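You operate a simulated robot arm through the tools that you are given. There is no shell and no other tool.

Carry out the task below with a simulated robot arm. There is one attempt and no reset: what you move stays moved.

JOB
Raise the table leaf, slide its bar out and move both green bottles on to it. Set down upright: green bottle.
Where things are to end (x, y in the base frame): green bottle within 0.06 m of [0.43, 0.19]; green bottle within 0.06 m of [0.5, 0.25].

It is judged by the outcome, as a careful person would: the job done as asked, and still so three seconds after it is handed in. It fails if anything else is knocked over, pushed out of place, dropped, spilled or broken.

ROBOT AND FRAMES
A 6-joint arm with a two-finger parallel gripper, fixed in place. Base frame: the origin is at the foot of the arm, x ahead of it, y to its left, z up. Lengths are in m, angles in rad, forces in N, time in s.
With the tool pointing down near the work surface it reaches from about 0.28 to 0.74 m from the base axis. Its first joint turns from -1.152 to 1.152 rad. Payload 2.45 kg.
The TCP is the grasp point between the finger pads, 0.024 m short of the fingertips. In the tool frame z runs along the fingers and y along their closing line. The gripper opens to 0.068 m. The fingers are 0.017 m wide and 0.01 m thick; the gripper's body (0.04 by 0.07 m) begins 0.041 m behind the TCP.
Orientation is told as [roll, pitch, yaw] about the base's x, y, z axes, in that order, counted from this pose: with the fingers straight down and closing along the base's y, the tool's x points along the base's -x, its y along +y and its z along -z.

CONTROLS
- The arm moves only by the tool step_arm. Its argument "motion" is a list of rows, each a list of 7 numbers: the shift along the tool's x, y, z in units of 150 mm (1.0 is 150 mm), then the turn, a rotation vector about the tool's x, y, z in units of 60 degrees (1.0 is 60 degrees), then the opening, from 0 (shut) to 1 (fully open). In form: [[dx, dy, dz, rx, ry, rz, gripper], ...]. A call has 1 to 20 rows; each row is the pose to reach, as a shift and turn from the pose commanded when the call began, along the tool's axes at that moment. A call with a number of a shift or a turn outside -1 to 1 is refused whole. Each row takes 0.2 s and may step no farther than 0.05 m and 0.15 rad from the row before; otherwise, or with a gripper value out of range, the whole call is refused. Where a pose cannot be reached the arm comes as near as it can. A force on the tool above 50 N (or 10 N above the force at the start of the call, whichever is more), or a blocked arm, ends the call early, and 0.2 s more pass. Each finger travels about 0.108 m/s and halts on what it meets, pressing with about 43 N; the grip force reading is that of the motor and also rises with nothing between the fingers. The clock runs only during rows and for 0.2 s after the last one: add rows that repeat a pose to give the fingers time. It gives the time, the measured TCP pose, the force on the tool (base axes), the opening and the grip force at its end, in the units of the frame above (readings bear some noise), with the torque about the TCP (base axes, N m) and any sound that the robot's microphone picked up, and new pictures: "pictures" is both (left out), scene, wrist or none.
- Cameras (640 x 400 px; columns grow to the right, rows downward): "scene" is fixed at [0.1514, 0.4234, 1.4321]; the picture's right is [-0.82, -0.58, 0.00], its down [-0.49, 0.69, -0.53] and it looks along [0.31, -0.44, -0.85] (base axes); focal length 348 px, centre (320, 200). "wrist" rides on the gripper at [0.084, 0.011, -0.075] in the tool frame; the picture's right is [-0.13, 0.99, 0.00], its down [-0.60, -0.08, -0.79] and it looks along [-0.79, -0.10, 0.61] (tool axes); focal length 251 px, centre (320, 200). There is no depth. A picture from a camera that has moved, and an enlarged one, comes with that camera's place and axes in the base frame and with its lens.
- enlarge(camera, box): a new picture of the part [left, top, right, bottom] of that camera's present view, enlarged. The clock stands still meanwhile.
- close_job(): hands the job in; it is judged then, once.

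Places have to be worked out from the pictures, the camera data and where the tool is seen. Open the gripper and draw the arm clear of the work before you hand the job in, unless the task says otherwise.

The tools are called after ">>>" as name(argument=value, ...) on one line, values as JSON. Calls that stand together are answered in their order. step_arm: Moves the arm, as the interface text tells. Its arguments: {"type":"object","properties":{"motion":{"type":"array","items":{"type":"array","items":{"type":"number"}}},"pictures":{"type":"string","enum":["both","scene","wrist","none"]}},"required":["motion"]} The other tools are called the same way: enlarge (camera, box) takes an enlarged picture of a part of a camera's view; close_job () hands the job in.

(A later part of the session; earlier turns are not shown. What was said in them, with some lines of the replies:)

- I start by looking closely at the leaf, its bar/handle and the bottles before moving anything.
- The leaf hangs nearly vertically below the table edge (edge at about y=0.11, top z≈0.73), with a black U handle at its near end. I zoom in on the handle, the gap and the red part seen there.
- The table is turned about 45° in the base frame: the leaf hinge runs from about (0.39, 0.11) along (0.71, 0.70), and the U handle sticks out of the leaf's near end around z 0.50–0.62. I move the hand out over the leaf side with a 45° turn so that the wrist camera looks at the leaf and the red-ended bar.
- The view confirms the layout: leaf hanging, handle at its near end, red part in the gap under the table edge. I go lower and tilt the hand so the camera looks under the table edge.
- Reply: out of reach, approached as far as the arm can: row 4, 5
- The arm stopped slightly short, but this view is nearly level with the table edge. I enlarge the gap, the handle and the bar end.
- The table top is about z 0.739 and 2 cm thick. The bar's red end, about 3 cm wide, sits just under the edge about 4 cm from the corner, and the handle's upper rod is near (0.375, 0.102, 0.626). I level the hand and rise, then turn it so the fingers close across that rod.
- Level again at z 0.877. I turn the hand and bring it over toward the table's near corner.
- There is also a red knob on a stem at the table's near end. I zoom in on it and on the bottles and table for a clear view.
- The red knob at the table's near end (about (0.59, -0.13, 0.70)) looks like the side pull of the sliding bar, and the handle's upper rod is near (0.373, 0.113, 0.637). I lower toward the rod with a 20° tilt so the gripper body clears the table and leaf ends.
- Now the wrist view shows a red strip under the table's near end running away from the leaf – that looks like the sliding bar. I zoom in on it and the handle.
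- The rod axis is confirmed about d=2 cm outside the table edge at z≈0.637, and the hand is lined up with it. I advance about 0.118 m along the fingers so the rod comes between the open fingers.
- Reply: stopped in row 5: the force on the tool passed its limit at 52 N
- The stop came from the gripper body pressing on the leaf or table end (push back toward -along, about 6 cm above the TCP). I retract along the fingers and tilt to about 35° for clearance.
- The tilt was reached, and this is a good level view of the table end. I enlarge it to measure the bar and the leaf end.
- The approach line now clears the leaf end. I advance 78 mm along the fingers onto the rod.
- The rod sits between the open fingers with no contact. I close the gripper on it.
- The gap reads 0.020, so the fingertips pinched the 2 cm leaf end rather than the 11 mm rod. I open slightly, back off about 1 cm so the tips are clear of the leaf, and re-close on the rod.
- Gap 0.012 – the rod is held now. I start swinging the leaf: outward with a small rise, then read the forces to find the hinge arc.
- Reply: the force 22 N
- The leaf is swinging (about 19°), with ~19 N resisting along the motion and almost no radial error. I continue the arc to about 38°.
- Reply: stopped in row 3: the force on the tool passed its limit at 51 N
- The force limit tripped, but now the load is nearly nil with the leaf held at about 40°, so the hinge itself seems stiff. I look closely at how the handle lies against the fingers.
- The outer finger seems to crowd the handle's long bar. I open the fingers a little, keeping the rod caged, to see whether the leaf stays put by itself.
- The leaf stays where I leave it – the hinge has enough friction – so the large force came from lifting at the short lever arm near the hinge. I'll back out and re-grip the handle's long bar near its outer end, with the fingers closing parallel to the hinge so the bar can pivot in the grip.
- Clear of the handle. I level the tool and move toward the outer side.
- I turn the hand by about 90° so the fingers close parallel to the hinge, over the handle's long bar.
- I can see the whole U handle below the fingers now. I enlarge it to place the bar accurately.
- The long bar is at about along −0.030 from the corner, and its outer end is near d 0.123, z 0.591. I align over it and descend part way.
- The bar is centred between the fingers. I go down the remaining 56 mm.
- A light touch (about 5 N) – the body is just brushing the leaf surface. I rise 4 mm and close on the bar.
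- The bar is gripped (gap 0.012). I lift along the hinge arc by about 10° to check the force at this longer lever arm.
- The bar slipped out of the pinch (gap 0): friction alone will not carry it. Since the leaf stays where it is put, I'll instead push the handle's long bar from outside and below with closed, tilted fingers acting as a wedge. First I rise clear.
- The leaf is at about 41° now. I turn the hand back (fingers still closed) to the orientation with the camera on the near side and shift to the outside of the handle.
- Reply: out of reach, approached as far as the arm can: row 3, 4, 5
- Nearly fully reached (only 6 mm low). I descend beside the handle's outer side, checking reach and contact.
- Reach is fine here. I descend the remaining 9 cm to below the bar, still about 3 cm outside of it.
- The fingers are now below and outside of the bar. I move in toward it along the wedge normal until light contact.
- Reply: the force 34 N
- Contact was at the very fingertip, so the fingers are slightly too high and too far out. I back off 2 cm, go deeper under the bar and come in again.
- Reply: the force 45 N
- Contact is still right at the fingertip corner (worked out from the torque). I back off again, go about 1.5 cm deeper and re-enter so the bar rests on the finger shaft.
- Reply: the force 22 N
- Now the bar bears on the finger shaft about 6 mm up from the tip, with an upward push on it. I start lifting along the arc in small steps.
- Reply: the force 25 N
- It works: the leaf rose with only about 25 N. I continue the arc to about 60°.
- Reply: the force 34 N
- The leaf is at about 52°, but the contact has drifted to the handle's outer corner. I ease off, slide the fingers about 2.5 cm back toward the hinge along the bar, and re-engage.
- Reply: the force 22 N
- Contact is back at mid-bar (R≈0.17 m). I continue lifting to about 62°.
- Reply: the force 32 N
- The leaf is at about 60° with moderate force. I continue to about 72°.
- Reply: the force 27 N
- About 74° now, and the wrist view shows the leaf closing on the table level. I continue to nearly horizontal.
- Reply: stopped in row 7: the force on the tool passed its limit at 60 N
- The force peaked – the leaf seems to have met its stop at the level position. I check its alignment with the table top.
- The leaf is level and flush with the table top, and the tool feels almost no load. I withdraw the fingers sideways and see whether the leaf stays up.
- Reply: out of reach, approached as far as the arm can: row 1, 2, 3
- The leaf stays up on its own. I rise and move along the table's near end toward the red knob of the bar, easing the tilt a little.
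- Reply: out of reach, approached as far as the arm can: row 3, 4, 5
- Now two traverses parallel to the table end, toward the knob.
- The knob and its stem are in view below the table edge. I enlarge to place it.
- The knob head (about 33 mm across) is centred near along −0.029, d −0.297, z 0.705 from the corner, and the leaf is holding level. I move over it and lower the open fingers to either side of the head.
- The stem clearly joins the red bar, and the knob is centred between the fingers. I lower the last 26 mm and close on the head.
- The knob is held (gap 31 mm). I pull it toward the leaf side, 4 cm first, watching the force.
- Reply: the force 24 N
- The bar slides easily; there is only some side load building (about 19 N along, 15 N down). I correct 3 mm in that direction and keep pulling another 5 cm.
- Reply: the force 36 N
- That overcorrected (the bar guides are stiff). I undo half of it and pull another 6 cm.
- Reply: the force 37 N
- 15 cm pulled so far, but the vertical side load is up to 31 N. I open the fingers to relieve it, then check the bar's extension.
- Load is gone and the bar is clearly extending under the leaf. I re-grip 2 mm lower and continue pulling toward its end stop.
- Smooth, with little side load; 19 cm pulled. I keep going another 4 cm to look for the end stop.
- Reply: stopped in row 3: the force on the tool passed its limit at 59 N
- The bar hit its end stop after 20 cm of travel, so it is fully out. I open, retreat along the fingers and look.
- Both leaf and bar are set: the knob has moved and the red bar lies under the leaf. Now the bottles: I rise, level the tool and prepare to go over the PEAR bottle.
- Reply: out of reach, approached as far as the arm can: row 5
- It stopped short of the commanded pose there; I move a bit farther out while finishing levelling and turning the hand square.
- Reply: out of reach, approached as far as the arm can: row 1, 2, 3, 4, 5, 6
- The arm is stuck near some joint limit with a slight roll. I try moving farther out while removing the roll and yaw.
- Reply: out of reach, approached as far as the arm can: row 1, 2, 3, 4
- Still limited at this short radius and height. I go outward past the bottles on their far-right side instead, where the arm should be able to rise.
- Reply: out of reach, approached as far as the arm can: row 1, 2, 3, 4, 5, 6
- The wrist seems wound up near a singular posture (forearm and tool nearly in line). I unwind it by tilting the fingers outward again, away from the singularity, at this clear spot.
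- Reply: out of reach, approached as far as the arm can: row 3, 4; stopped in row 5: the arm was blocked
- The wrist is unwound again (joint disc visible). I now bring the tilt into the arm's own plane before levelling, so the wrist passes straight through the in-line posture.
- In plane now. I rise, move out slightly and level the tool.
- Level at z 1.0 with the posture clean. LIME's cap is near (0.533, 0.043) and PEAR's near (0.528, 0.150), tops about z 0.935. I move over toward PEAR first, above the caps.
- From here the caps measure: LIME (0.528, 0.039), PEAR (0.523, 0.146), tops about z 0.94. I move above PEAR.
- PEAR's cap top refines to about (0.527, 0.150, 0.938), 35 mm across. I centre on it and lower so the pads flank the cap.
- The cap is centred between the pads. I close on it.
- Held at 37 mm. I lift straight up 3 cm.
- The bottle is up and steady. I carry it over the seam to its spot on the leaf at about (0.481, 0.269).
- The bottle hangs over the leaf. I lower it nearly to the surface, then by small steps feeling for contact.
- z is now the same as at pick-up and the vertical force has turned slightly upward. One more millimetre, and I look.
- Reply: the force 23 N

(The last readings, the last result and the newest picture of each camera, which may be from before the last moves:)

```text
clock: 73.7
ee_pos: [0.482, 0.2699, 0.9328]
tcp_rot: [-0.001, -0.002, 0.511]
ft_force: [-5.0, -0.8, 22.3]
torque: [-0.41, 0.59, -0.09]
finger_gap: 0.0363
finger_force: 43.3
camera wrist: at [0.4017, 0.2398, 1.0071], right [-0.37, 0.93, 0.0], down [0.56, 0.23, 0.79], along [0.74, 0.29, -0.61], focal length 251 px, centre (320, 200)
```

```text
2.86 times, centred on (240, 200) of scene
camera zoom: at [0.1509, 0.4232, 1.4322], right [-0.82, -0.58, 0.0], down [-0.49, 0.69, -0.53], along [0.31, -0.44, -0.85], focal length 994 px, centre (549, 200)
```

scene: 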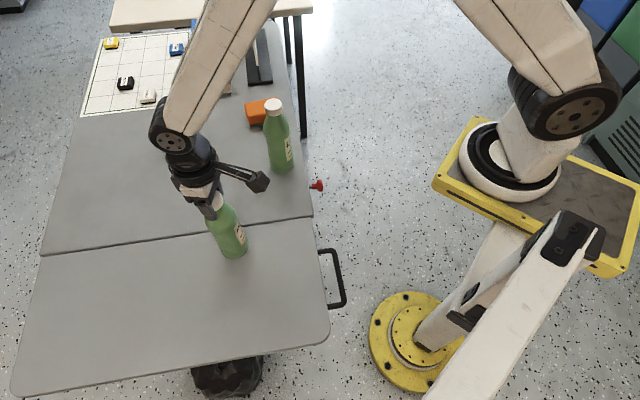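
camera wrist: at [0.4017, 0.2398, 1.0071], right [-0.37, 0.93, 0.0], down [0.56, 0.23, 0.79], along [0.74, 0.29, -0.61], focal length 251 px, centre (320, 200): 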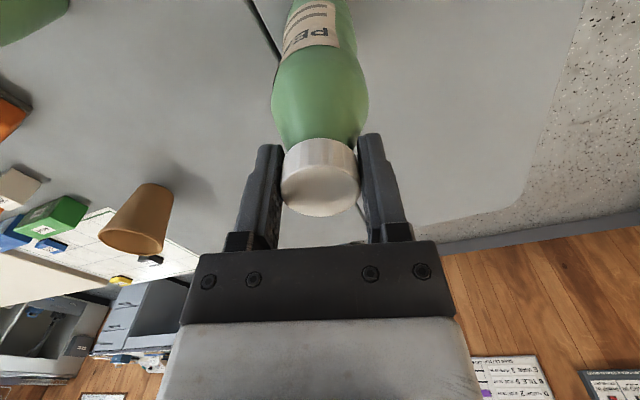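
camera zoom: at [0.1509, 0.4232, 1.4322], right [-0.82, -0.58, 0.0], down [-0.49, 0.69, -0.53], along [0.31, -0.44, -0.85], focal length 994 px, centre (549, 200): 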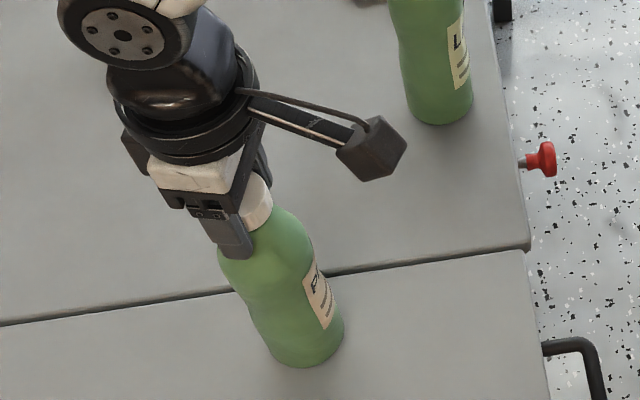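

Firm contact (22 N) – the leaf carries it. I relieve the press by 1 mm, then open and rise straight up.

>>> step_arm(motion=[[0, 0, -0.008, 0, 0, 0, 0.3], [0, 0, -0.008, 0, 0, 0, 0.55], [0, 0, -0.008, 0, 0, 0, 0.8], [0, 0, -0.008, 0, 0, 0, 1], [0, 0, -0.008, 0, 0, 0, 1]], pictures="wrist")

```text
clock: 74.9
ee_pos: [0.4811, 0.2705, 0.9315]
tcp_rot: [0.0, 0.002, 0.512]
ft_force: [-0.9, 0.7, 0.2]
torque: [0.01, 0.0, 0.01]
finger_gap: 0.068
finger_force: 0.1
camera wrist: at [0.4017, 0.2394, 1.0066], right [-0.37, 0.93, 0.0], down [0.56, 0.23, 0.79], along [0.74, 0.29, -0.61], focal length 251 px, centre (320, 200)
```

wrist: 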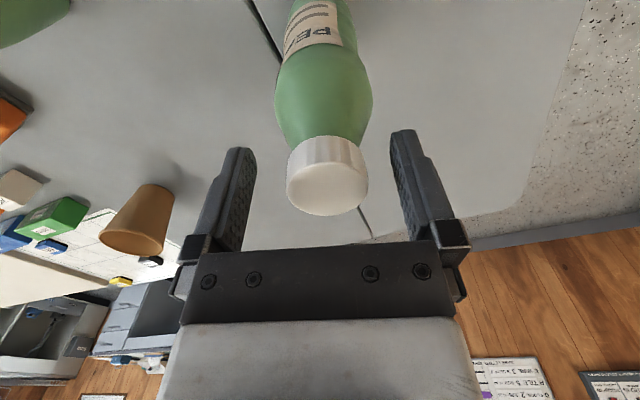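

PEAR stands by itself on the leaf. I rise clear.

>>> step_arm(motion=[[0, 0, -0.12, 0, 0, 0, 1], [0, 0, -0.3, 0, 0, 0, 1], [0, 0, -0.5, 0, 0, 0, 1]])

>>> enlarge(camera="scene", box=[140, 130, 340, 270])

```text
clock: 75.7
ee_pos: [0.4808, 0.2699, 1.0069]
tcp_rot: [-0.002, 0.001, 0.512]
ft_force: [0.2, -0.4, 0.3]
torque: [0.01, -0.04, -0.03]
finger_gap: 0.0679
finger_force: 0.0
camera wrist: at [0.4007, 0.2391, 1.0813], right [-0.37, 0.93, 0.0], down [0.56, 0.23, 0.79], along [0.74, 0.29, -0.61], focal length 251 px, centre (320, 200)
```

scene: 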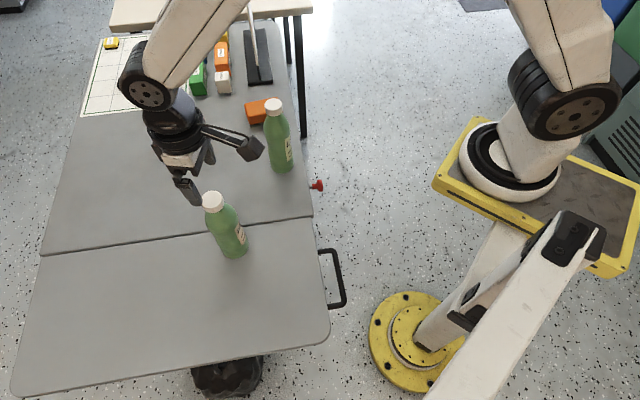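
wrist: 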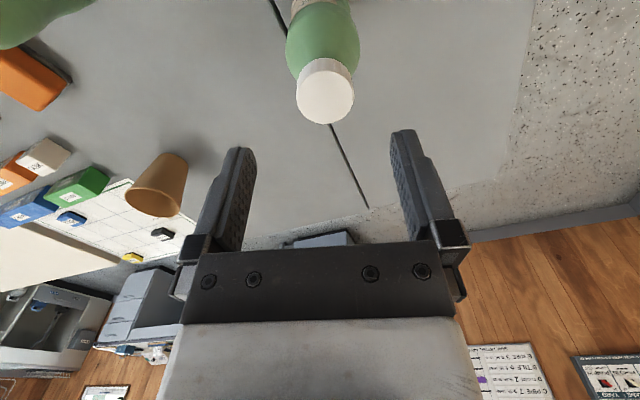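

```text
2.86 times, centred on (240, 200) of scene
camera zoom: at [0.1513, 0.4234, 1.4321], right [-0.82, -0.58, 0.0], down [-0.49, 0.69, -0.53], along [0.31, -0.44, -0.85], focal length 994 px, centre (549, 200)
```

zoom: 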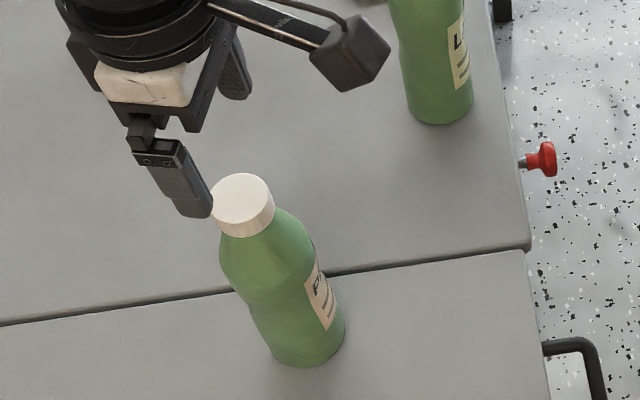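

PEAR stands upright near (0.482, 0.271), inside its tolerance. Now I move back over toward LIME.

>>> step_arm(motion=[[0.048, -0.15, 0, 0, 0, 0.042, 1], [0.096, -0.299, 0, 0, 0, 0.084, 1], [0.144, -0.449, 0, 0, 0, 0.125, 1], [0.192, -0.598, 0, 0, 0, 0.167, 1], [0.24, -0.748, 0, 0, 0, 0.209, 1]], pictures="none")

```text
clock: 76.9
ee_pos: [0.504, 0.1531, 1.0076]
tcp_rot: [-0.001, 0.001, 0.292]
ft_force: [0.2, -0.5, -0.4]
torque: [-0.02, 0.0, -0.02]
finger_gap: 0.0681
finger_force: 0.1
```

Continuing to above LIME, still above cap height.

>>> step_arm(motion=[[0.013, -0.155, 0, 0, 0, 0.042, 1], [0.026, -0.31, 0, 0, 0, 0.083, 1], [0.04, -0.465, 0, 0, 0, 0.125, 1], [0.053, -0.62, 0, 0, 0, 0.166, 1], [0.066, -0.775, 0, 0, 0, 0.208, 1]])

>>> enlarge(camera="wrist", box=[200, 50, 440, 250])

```text
clock: 78.1
ee_pos: [0.5291, 0.0402, 1.0074]
tcp_rot: [-0.002, 0.0, 0.074]
ft_force: [-0.7, -0.5, -0.2]
torque: [0.01, 0.0, -0.02]
finger_gap: 0.068
finger_force: 0.0
camera wrist: at [0.4438, 0.0461, 1.0815], right [0.06, 1.0, 0.0], down [0.61, -0.03, 0.79], along [0.79, -0.05, -0.61], focal length 251 px, centre (320, 200)
```

scene: 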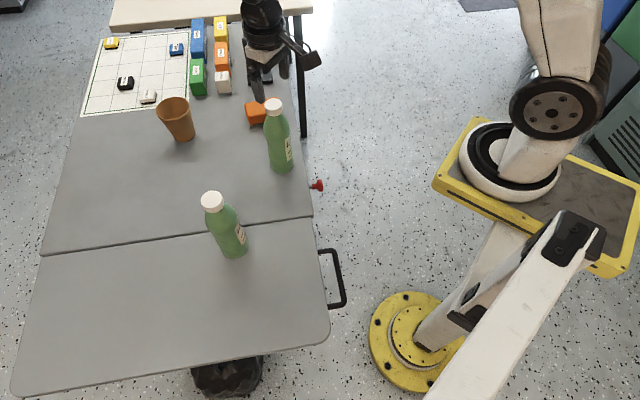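
wrist: 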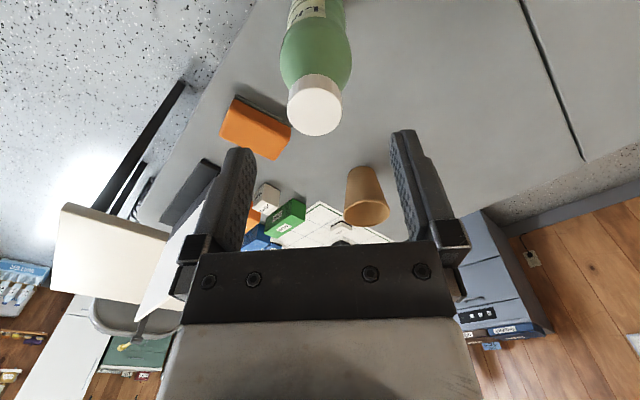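

```text
2.00 times, centred on (320, 150) of wrist
camera zoom: at [0.4438, 0.0461, 1.0815], right [0.06, 1.0, 0.0], down [0.61, -0.03, 0.79], along [0.79, -0.05, -0.61], focal length 503 px, centre (320, 300)
```

zoom: 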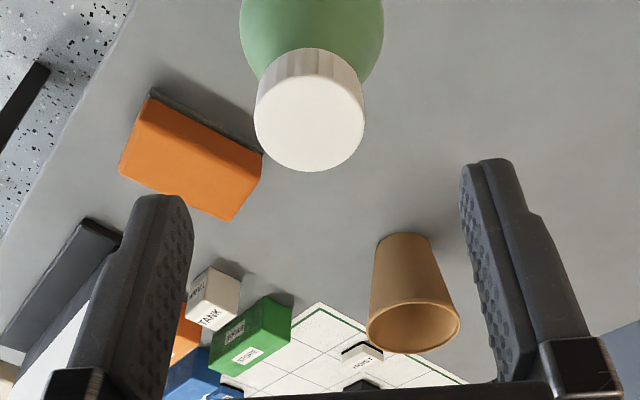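

LIME's cap centre reads about (0.535, 0.038). I shift to it and lower part way, then re-check.

>>> step_arm(motion=[[-0.039, -0.016, 0.05, 0, 0, 0, 1], [-0.039, -0.016, 0.2, 0, 0, 0, 1], [-0.039, -0.016, 0.33, 0, 0, 0, 1]], pictures="none")

>>> enlarge(camera="wrist", box=[200, 80, 440, 260])

```text
clock: 78.9
ee_pos: [0.5337, 0.0386, 0.9572]
tcp_rot: [-0.005, -0.001, 0.077]
ft_force: [0.7, 0.3, -0.1]
torque: [0.01, -0.02, 0.01]
finger_gap: 0.068
finger_force: 0.1
```

```text
2.22 times, centred on (320, 170) of wrist
camera zoom: at [0.4501, 0.0441, 1.0319], right [0.06, 1.0, 0.0], down [0.61, -0.03, 0.79], along [0.79, -0.05, -0.61], focal length 559 px, centre (320, 267)
```

zoom: 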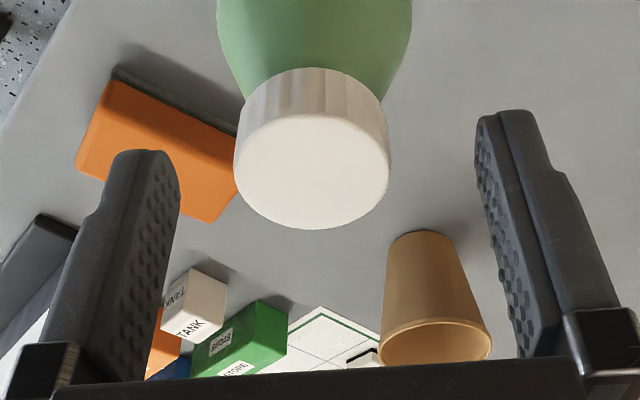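

LIME's cap is at (0.536, 0.038). A small correction and the last 24 mm down, then close.

>>> step_arm(motion=[[-0.013, -0.004, 0.08, 0, 0, 0, 1], [-0.013, -0.004, 0.161, 0, 0, 0, 1], [-0.013, -0.004, 0.161, 0, 0, 0, 0.65], [-0.013, -0.004, 0.161, 0, 0, 0, 0.3], [-0.013, -0.004, 0.161, 0, 0, 0, 0.3], [-0.013, -0.004, 0.161, 0, 0, 0, 0.3]], pictures="wrist")

```text
clock: 80.3
ee_pos: [0.5364, 0.0395, 0.9334]
tcp_rot: [-0.002, -0.001, 0.075]
ft_force: [0.4, -0.5, -0.1]
torque: [0.0, 0.01, -0.02]
finger_gap: 0.0364
finger_force: 42.9
camera wrist: at [0.4513, 0.0447, 1.0078], right [0.05, 1.0, 0.0], down [0.61, -0.03, 0.79], along [0.79, -0.05, -0.61], focal length 251 px, centre (320, 200)
```

wrist: 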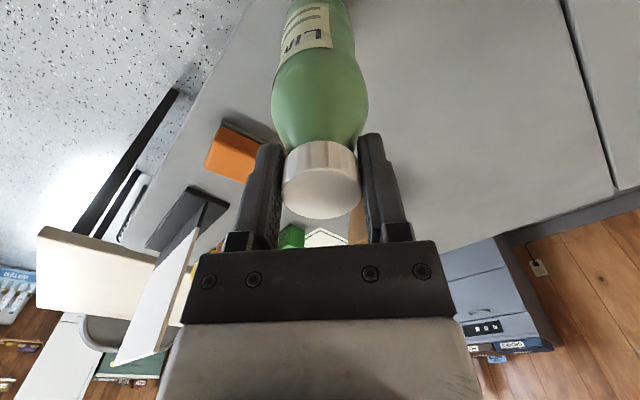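

LIME is gripped. I lift it 3.5 cm and carry it the first half of the way, keeping the hand in line with the arm.

>>> step_arm(motion=[[0, 0, -0.08, 0, 0, 0, 0.3], [0, 0, -0.16, 0, 0, 0, 0.3], [0, 0, -0.233, 0, 0, 0, 0.3]], pictures="scene")

>>> step_arm(motion=[[0.072, 0.116, 0, 0, 0, -0.029, 0.3], [0.144, 0.232, 0, 0, 0, -0.062, 0.3], [0.216, 0.347, 0, 0, 0, -0.096, 0.3], [0.288, 0.463, 0, 0, 0, -0.131, 0.3], [0.36, 0.579, 0, 0, 0, -0.168, 0.3]], pictures="both")

```text
clock: 81.1
ee_pos: [0.5359, 0.038, 0.9679]
tcp_rot: [-0.003, 0.001, 0.073]
ft_force: [-0.2, -0.5, -0.6]
torque: [-0.02, 0.01, 0.01]
finger_gap: 0.0365
finger_force: 43.2
```

scene: 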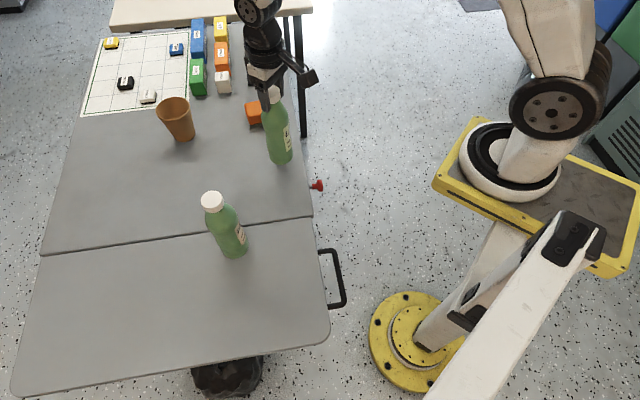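

```text
clock: 82.3
ee_pos: [0.4774, 0.1198, 0.9695]
tcp_rot: [-0.002, -0.001, 0.252]
ft_force: [-0.2, -0.7, -0.4]
torque: [-0.03, -0.01, 0.04]
finger_gap: 0.0366
finger_force: 42.9
camera wrist: at [0.3917, 0.111, 1.0438], right [-0.12, 0.99, 0.0], down [0.6, 0.08, 0.79], along [0.79, 0.09, -0.61], focal length 251 px, centre (320, 200)
```

scene: 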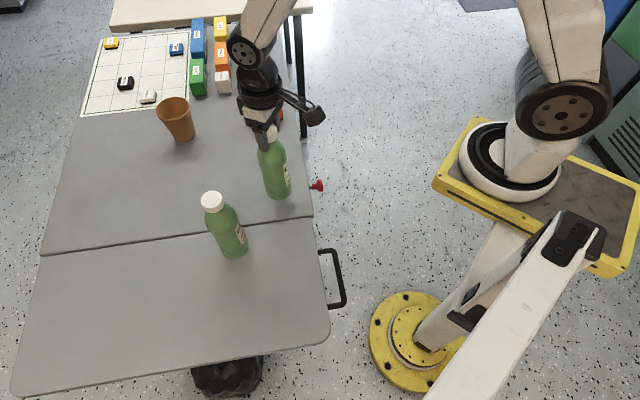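
wrist: 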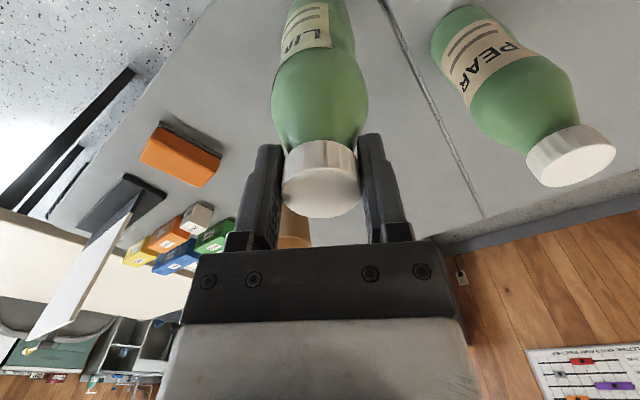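

All steady. Second half of the carry to about (0.416, 0.204) over the leaf.

>>> step_arm(motion=[[0.052, 0.13, 0, 0, 0, -0.037, 0.3], [0.104, 0.26, 0, 0, 0, -0.076, 0.3], [0.155, 0.389, 0, 0, 0, -0.115, 0.3], [0.207, 0.519, 0, 0, 0, -0.156, 0.3], [0.259, 0.649, 0, 0, 0, -0.197, 0.3]])

>>> enlarge(camera="scene", box=[140, 130, 360, 310])

```text
clock: 83.5
ee_pos: [0.4135, 0.206, 0.9684]
tcp_rot: [-0.002, -0.001, 0.456]
ft_force: [-0.1, -0.1, -0.3]
torque: [0.0, -0.01, -0.02]
finger_gap: 0.0361
finger_force: 42.8
camera wrist: at [0.3334, 0.1793, 1.0438], right [-0.32, 0.95, 0.0], down [0.58, 0.2, 0.79], along [0.75, 0.25, -0.61], focal length 251 px, centre (320, 200)
```

scene: 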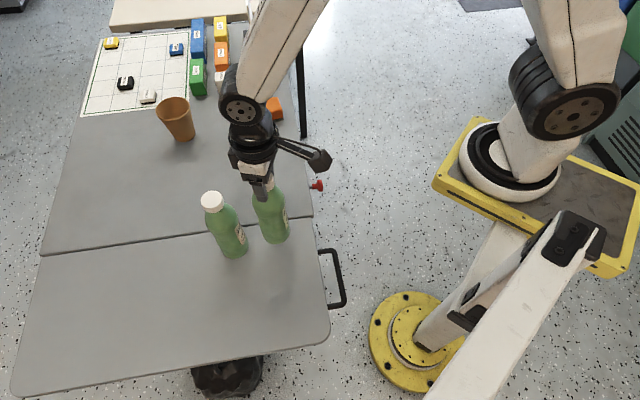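
wrist: 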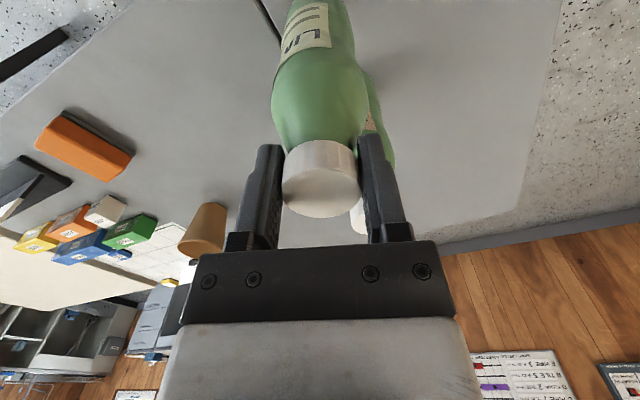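

```text
2.22 times, centred on (250, 220) of scene
camera zoom: at [0.1514, 0.4234, 1.4321], right [-0.82, -0.58, 0.0], down [-0.49, 0.69, -0.53], along [0.31, -0.44, -0.85], focal length 773 px, centre (476, 156)
```

zoom: 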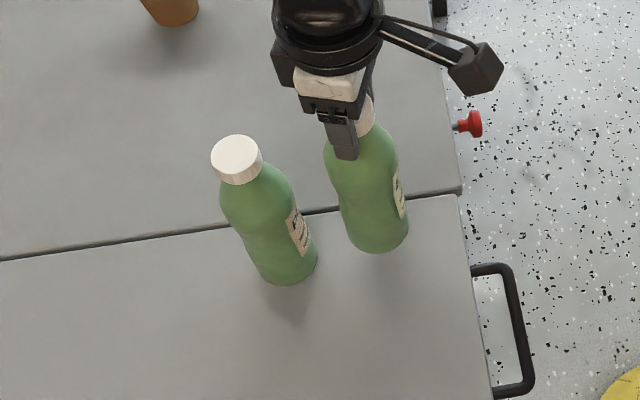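

LIME hovers over its spot on the leaf beside PEAR. I lower it, then feel for contact in small steps.

>>> step_arm(motion=[[0, 0, 0.07, 0, 0, 0, 0.3], [0, 0, 0.14, 0, 0, 0, 0.3], [0, 0, 0.19, 0, 0, 0, 0.3], [0, 0, 0.213, 0, 0, 0, 0.3]], pictures="none")

>>> step_arm(motion=[[0, 0, 0.007, 0, 0, 0, 0.3], [0, 0, 0.014, 0, 0, 0, 0.3]], pictures="none")

```text
clock: 84.5
ee_pos: [0.4139, 0.205, 0.9367]
tcp_rot: [-0.002, -0.002, 0.457]
ft_force: [-0.6, -0.2, -0.6]
torque: [0.01, 0.0, -0.02]
finger_gap: 0.0362
finger_force: 42.6
```

```text
clock: 85.1
ee_pos: [0.4151, 0.2055, 0.9336]
tcp_rot: [-0.004, 0.001, 0.457]
ft_force: [0.5, 0.0, -0.8]
torque: [-0.01, 0.02, 0.01]
finger_gap: 0.0362
finger_force: 43.0
```

No contact yet at z 0.9336; I continue in 1 mm steps.

>>> step_arm(motion=[[0, 0, 0.006, 0, 0, 0, 0.3], [0, 0, 0.012, 0, 0, 0, 0.3]], pictures="none")

```text
clock: 85.7
ee_pos: [0.4137, 0.2056, 0.9331]
tcp_rot: [-0.003, -0.001, 0.459]
ft_force: [-3.6, -1.0, 14.2]
torque: [-0.14, 0.32, -0.03]
finger_gap: 0.0359
finger_force: 43.0
```

Contact (14 N). I relieve a little, open, and check the bottle stands.

>>> step_arm(motion=[[0, 0, -0.006, 0, 0, 0, 0.3], [0, 0, -0.006, 0, 0, 0, 0.55], [0, 0, -0.006, 0, 0, 0, 0.8], [0, 0, -0.006, 0, 0, 0, 1], [0, 0, -0.006, 0, 0, 0, 1]], pictures="wrist")

```text
clock: 86.9
ee_pos: [0.4141, 0.2046, 0.9336]
tcp_rot: [-0.003, -0.001, 0.457]
ft_force: [0.8, -0.6, -0.6]
torque: [0.01, -0.01, 0.05]
finger_gap: 0.068
finger_force: 0.0
camera wrist: at [0.3335, 0.1784, 1.0078], right [-0.32, 0.95, 0.0], down [0.58, 0.2, 0.79], along [0.75, 0.25, -0.61], focal length 251 px, centre (320, 200)
```

wrist: 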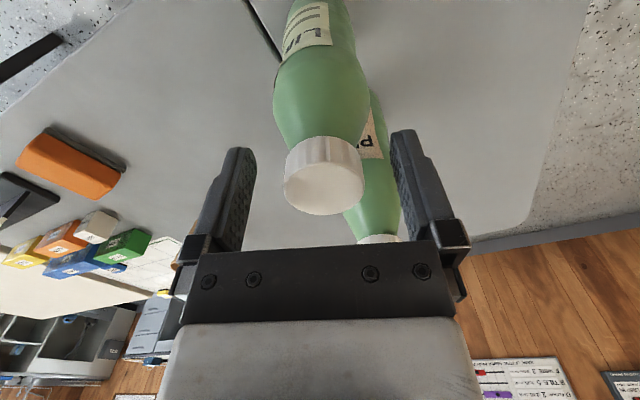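

LIME stands on its own. I rise straight up from it.

>>> step_arm(motion=[[0, 0, -0.1, 0, 0, 0, 1], [0, 0, -0.25, 0, 0, 0, 1], [0, 0, -0.4, 0, 0, 0, 1], [0, 0, -0.55, 0, 0, 0, 1]])

>>> enlarge(camera="scene", box=[140, 150, 360, 310])

```text
clock: 87.9
ee_pos: [0.4133, 0.2075, 1.0158]
tcp_rot: [-0.004, 0.003, 0.457]
ft_force: [0.2, -0.3, -0.1]
torque: [0.02, 0.0, 0.03]
finger_gap: 0.0681
finger_force: 0.1
camera wrist: at [0.3327, 0.1802, 1.0916], right [-0.32, 0.95, 0.0], down [0.58, 0.2, 0.79], along [0.75, 0.25, -0.61], focal length 251 px, centre (320, 200)
```

scene: 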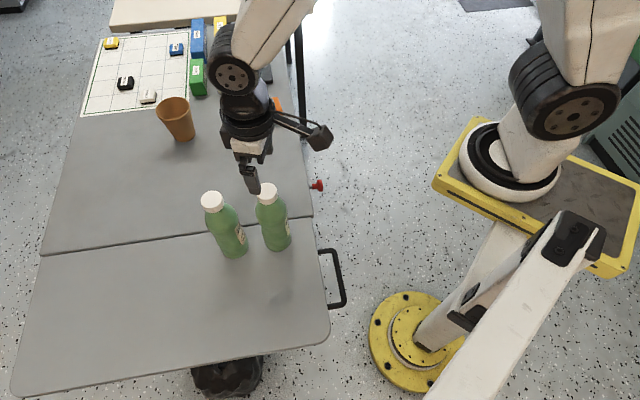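
wrist: 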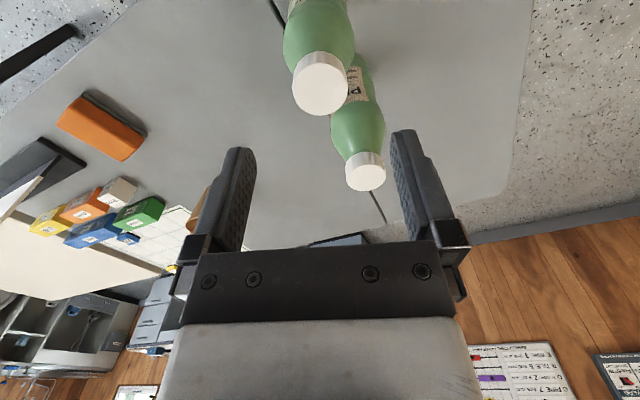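

```text
2.50 times, centred on (250, 230) of scene
camera zoom: at [0.1513, 0.4234, 1.4321], right [-0.82, -0.58, 0.0], down [-0.49, 0.69, -0.53], along [0.31, -0.44, -0.85], focal length 870 px, centre (495, 125)
```

zoom: 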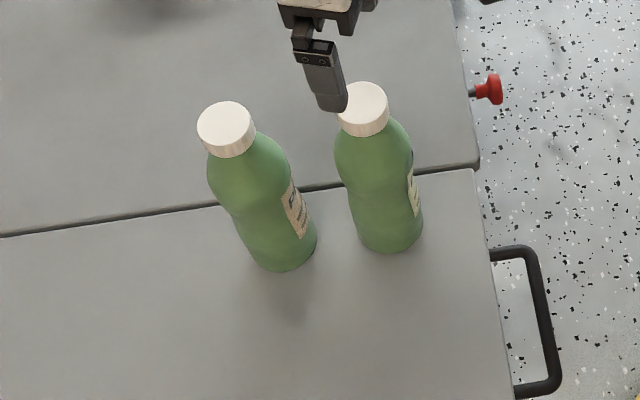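

Both bottles stand upright on the leaf, LIME at about (0.415, 0.206) and PEAR at about (0.482, 0.271). I draw the arm clear, away from the leaf.

>>> step_arm(motion=[[0.025, -0.156, -0.02, 0, 0, 0.048, 1], [0.05, -0.311, -0.02, 0, 0, 0.096, 1], [0.076, -0.467, -0.02, 0, 0, 0.143, 1], [0.101, -0.622, -0.02, 0, 0, 0.191, 1], [0.126, -0.778, -0.02, 0, 0, 0.239, 1], [0.151, -0.933, -0.02, 0, 0, 0.2865, 1]], pictures="none")

>>> step_arm(motion=[[-0.022, -0.156, 0, 0, 0, 0.045, 1], [-0.044, -0.312, 0, 0, 0, 0.091, 1], [-0.066, -0.468, 0, 0, 0, 0.136, 1], [-0.087, -0.623, 0, 0, 0, 0.181, 1], [-0.109, -0.779, 0, 0, 0, 0.227, 1], [-0.131, -0.935, 0, 0, 0, 0.272, 1]])

>>> enlarge(camera="scene", box=[0, 150, 380, 400])

```text
clock: 89.3
ee_pos: [0.4554, 0.0691, 1.0208]
tcp_rot: [-0.006, 0.001, 0.159]
ft_force: [-0.2, 0.2, 0.5]
torque: [0.01, -0.02, -0.02]
finger_gap: 0.068
finger_force: 0.0
```

```text
clock: 90.7
ee_pos: [0.4972, -0.0658, 1.0197]
tcp_rot: [0.0, 0.0, -0.129]
ft_force: [0.1, -0.8, 0.1]
torque: [-0.02, -0.02, 0.01]
finger_gap: 0.068
finger_force: 0.1
camera wrist: at [0.414, -0.0441, 1.0937], right [0.25, 0.97, 0.0], down [0.59, -0.15, 0.79], along [0.77, -0.2, -0.61], focal length 251 px, centre (320, 200)
```

scene: 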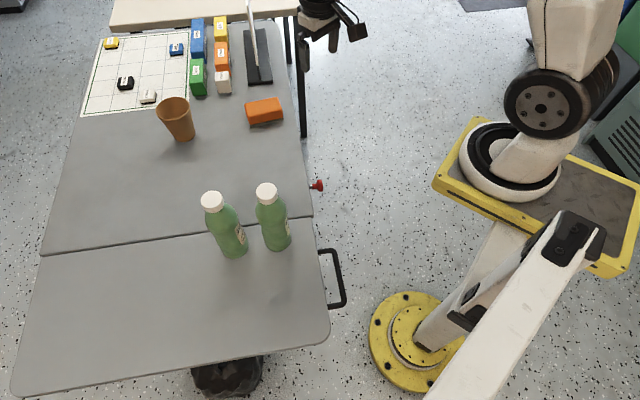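
wrist: 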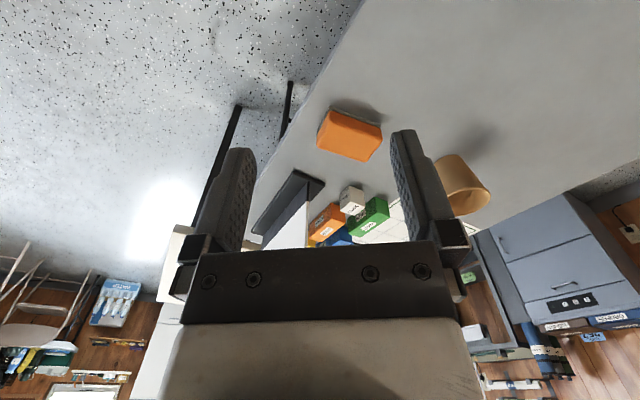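

```text
1.60 times, centred on (190, 275) of scene
camera zoom: at [0.1513, 0.4234, 1.4321], right [-0.82, -0.58, 0.0], down [-0.49, 0.69, -0.53], along [0.31, -0.44, -0.85], focal length 556 px, centre (528, 80)
```

zoom: 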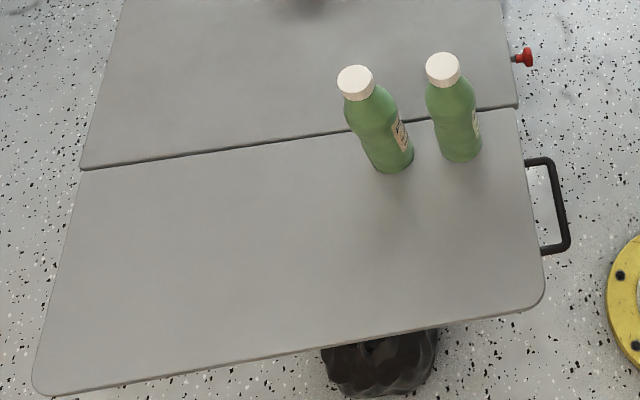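

The leaf is level, the bar is fully out, both green bottles stand upright on the leaf, and the other things have not moved. The gripper is open and clear of the table, so I hand the job in.

>>> close_job()

```text
The job is handed in.
```

I raised the leaf, slid its support bar fully out, and set both green bottles upright on the leaf. I've handed the job in but haven't seen a verdict yet.

| Item | Final state | Target | Distance from target |
|---|---|---|---|
| LIME bottle | about (0.415, 0.206) | (0.43, 0.19) | about 0.02 m |
| PEAR bottle | about (0.482, 0.271) | (0.5, 0.25) | about 0.03 m |
| Leaf | level and flush with the table top | raised | – |
| Bar | pulled 0.20 m, to its end stop | out | – |

- **Positions:** bottle positions come from the cameras and the arm's own readings. Both are well inside the 0.06 m limit.
- **Forces:** I overran the 50 N force limit a few times. Once the gripper pressed against the near end of the table or leaf, reading 52 N. The others came while lifting the leaf and pulling the bar to its stop.
- **Handle slip:** the leaf handle slipped out of the gripper once, but the leaf stayed where it was.
- **Other objects:** in the last pictures nothing else had moved or tipped over.
- **Arm:** the gripper is open and clear of the table.
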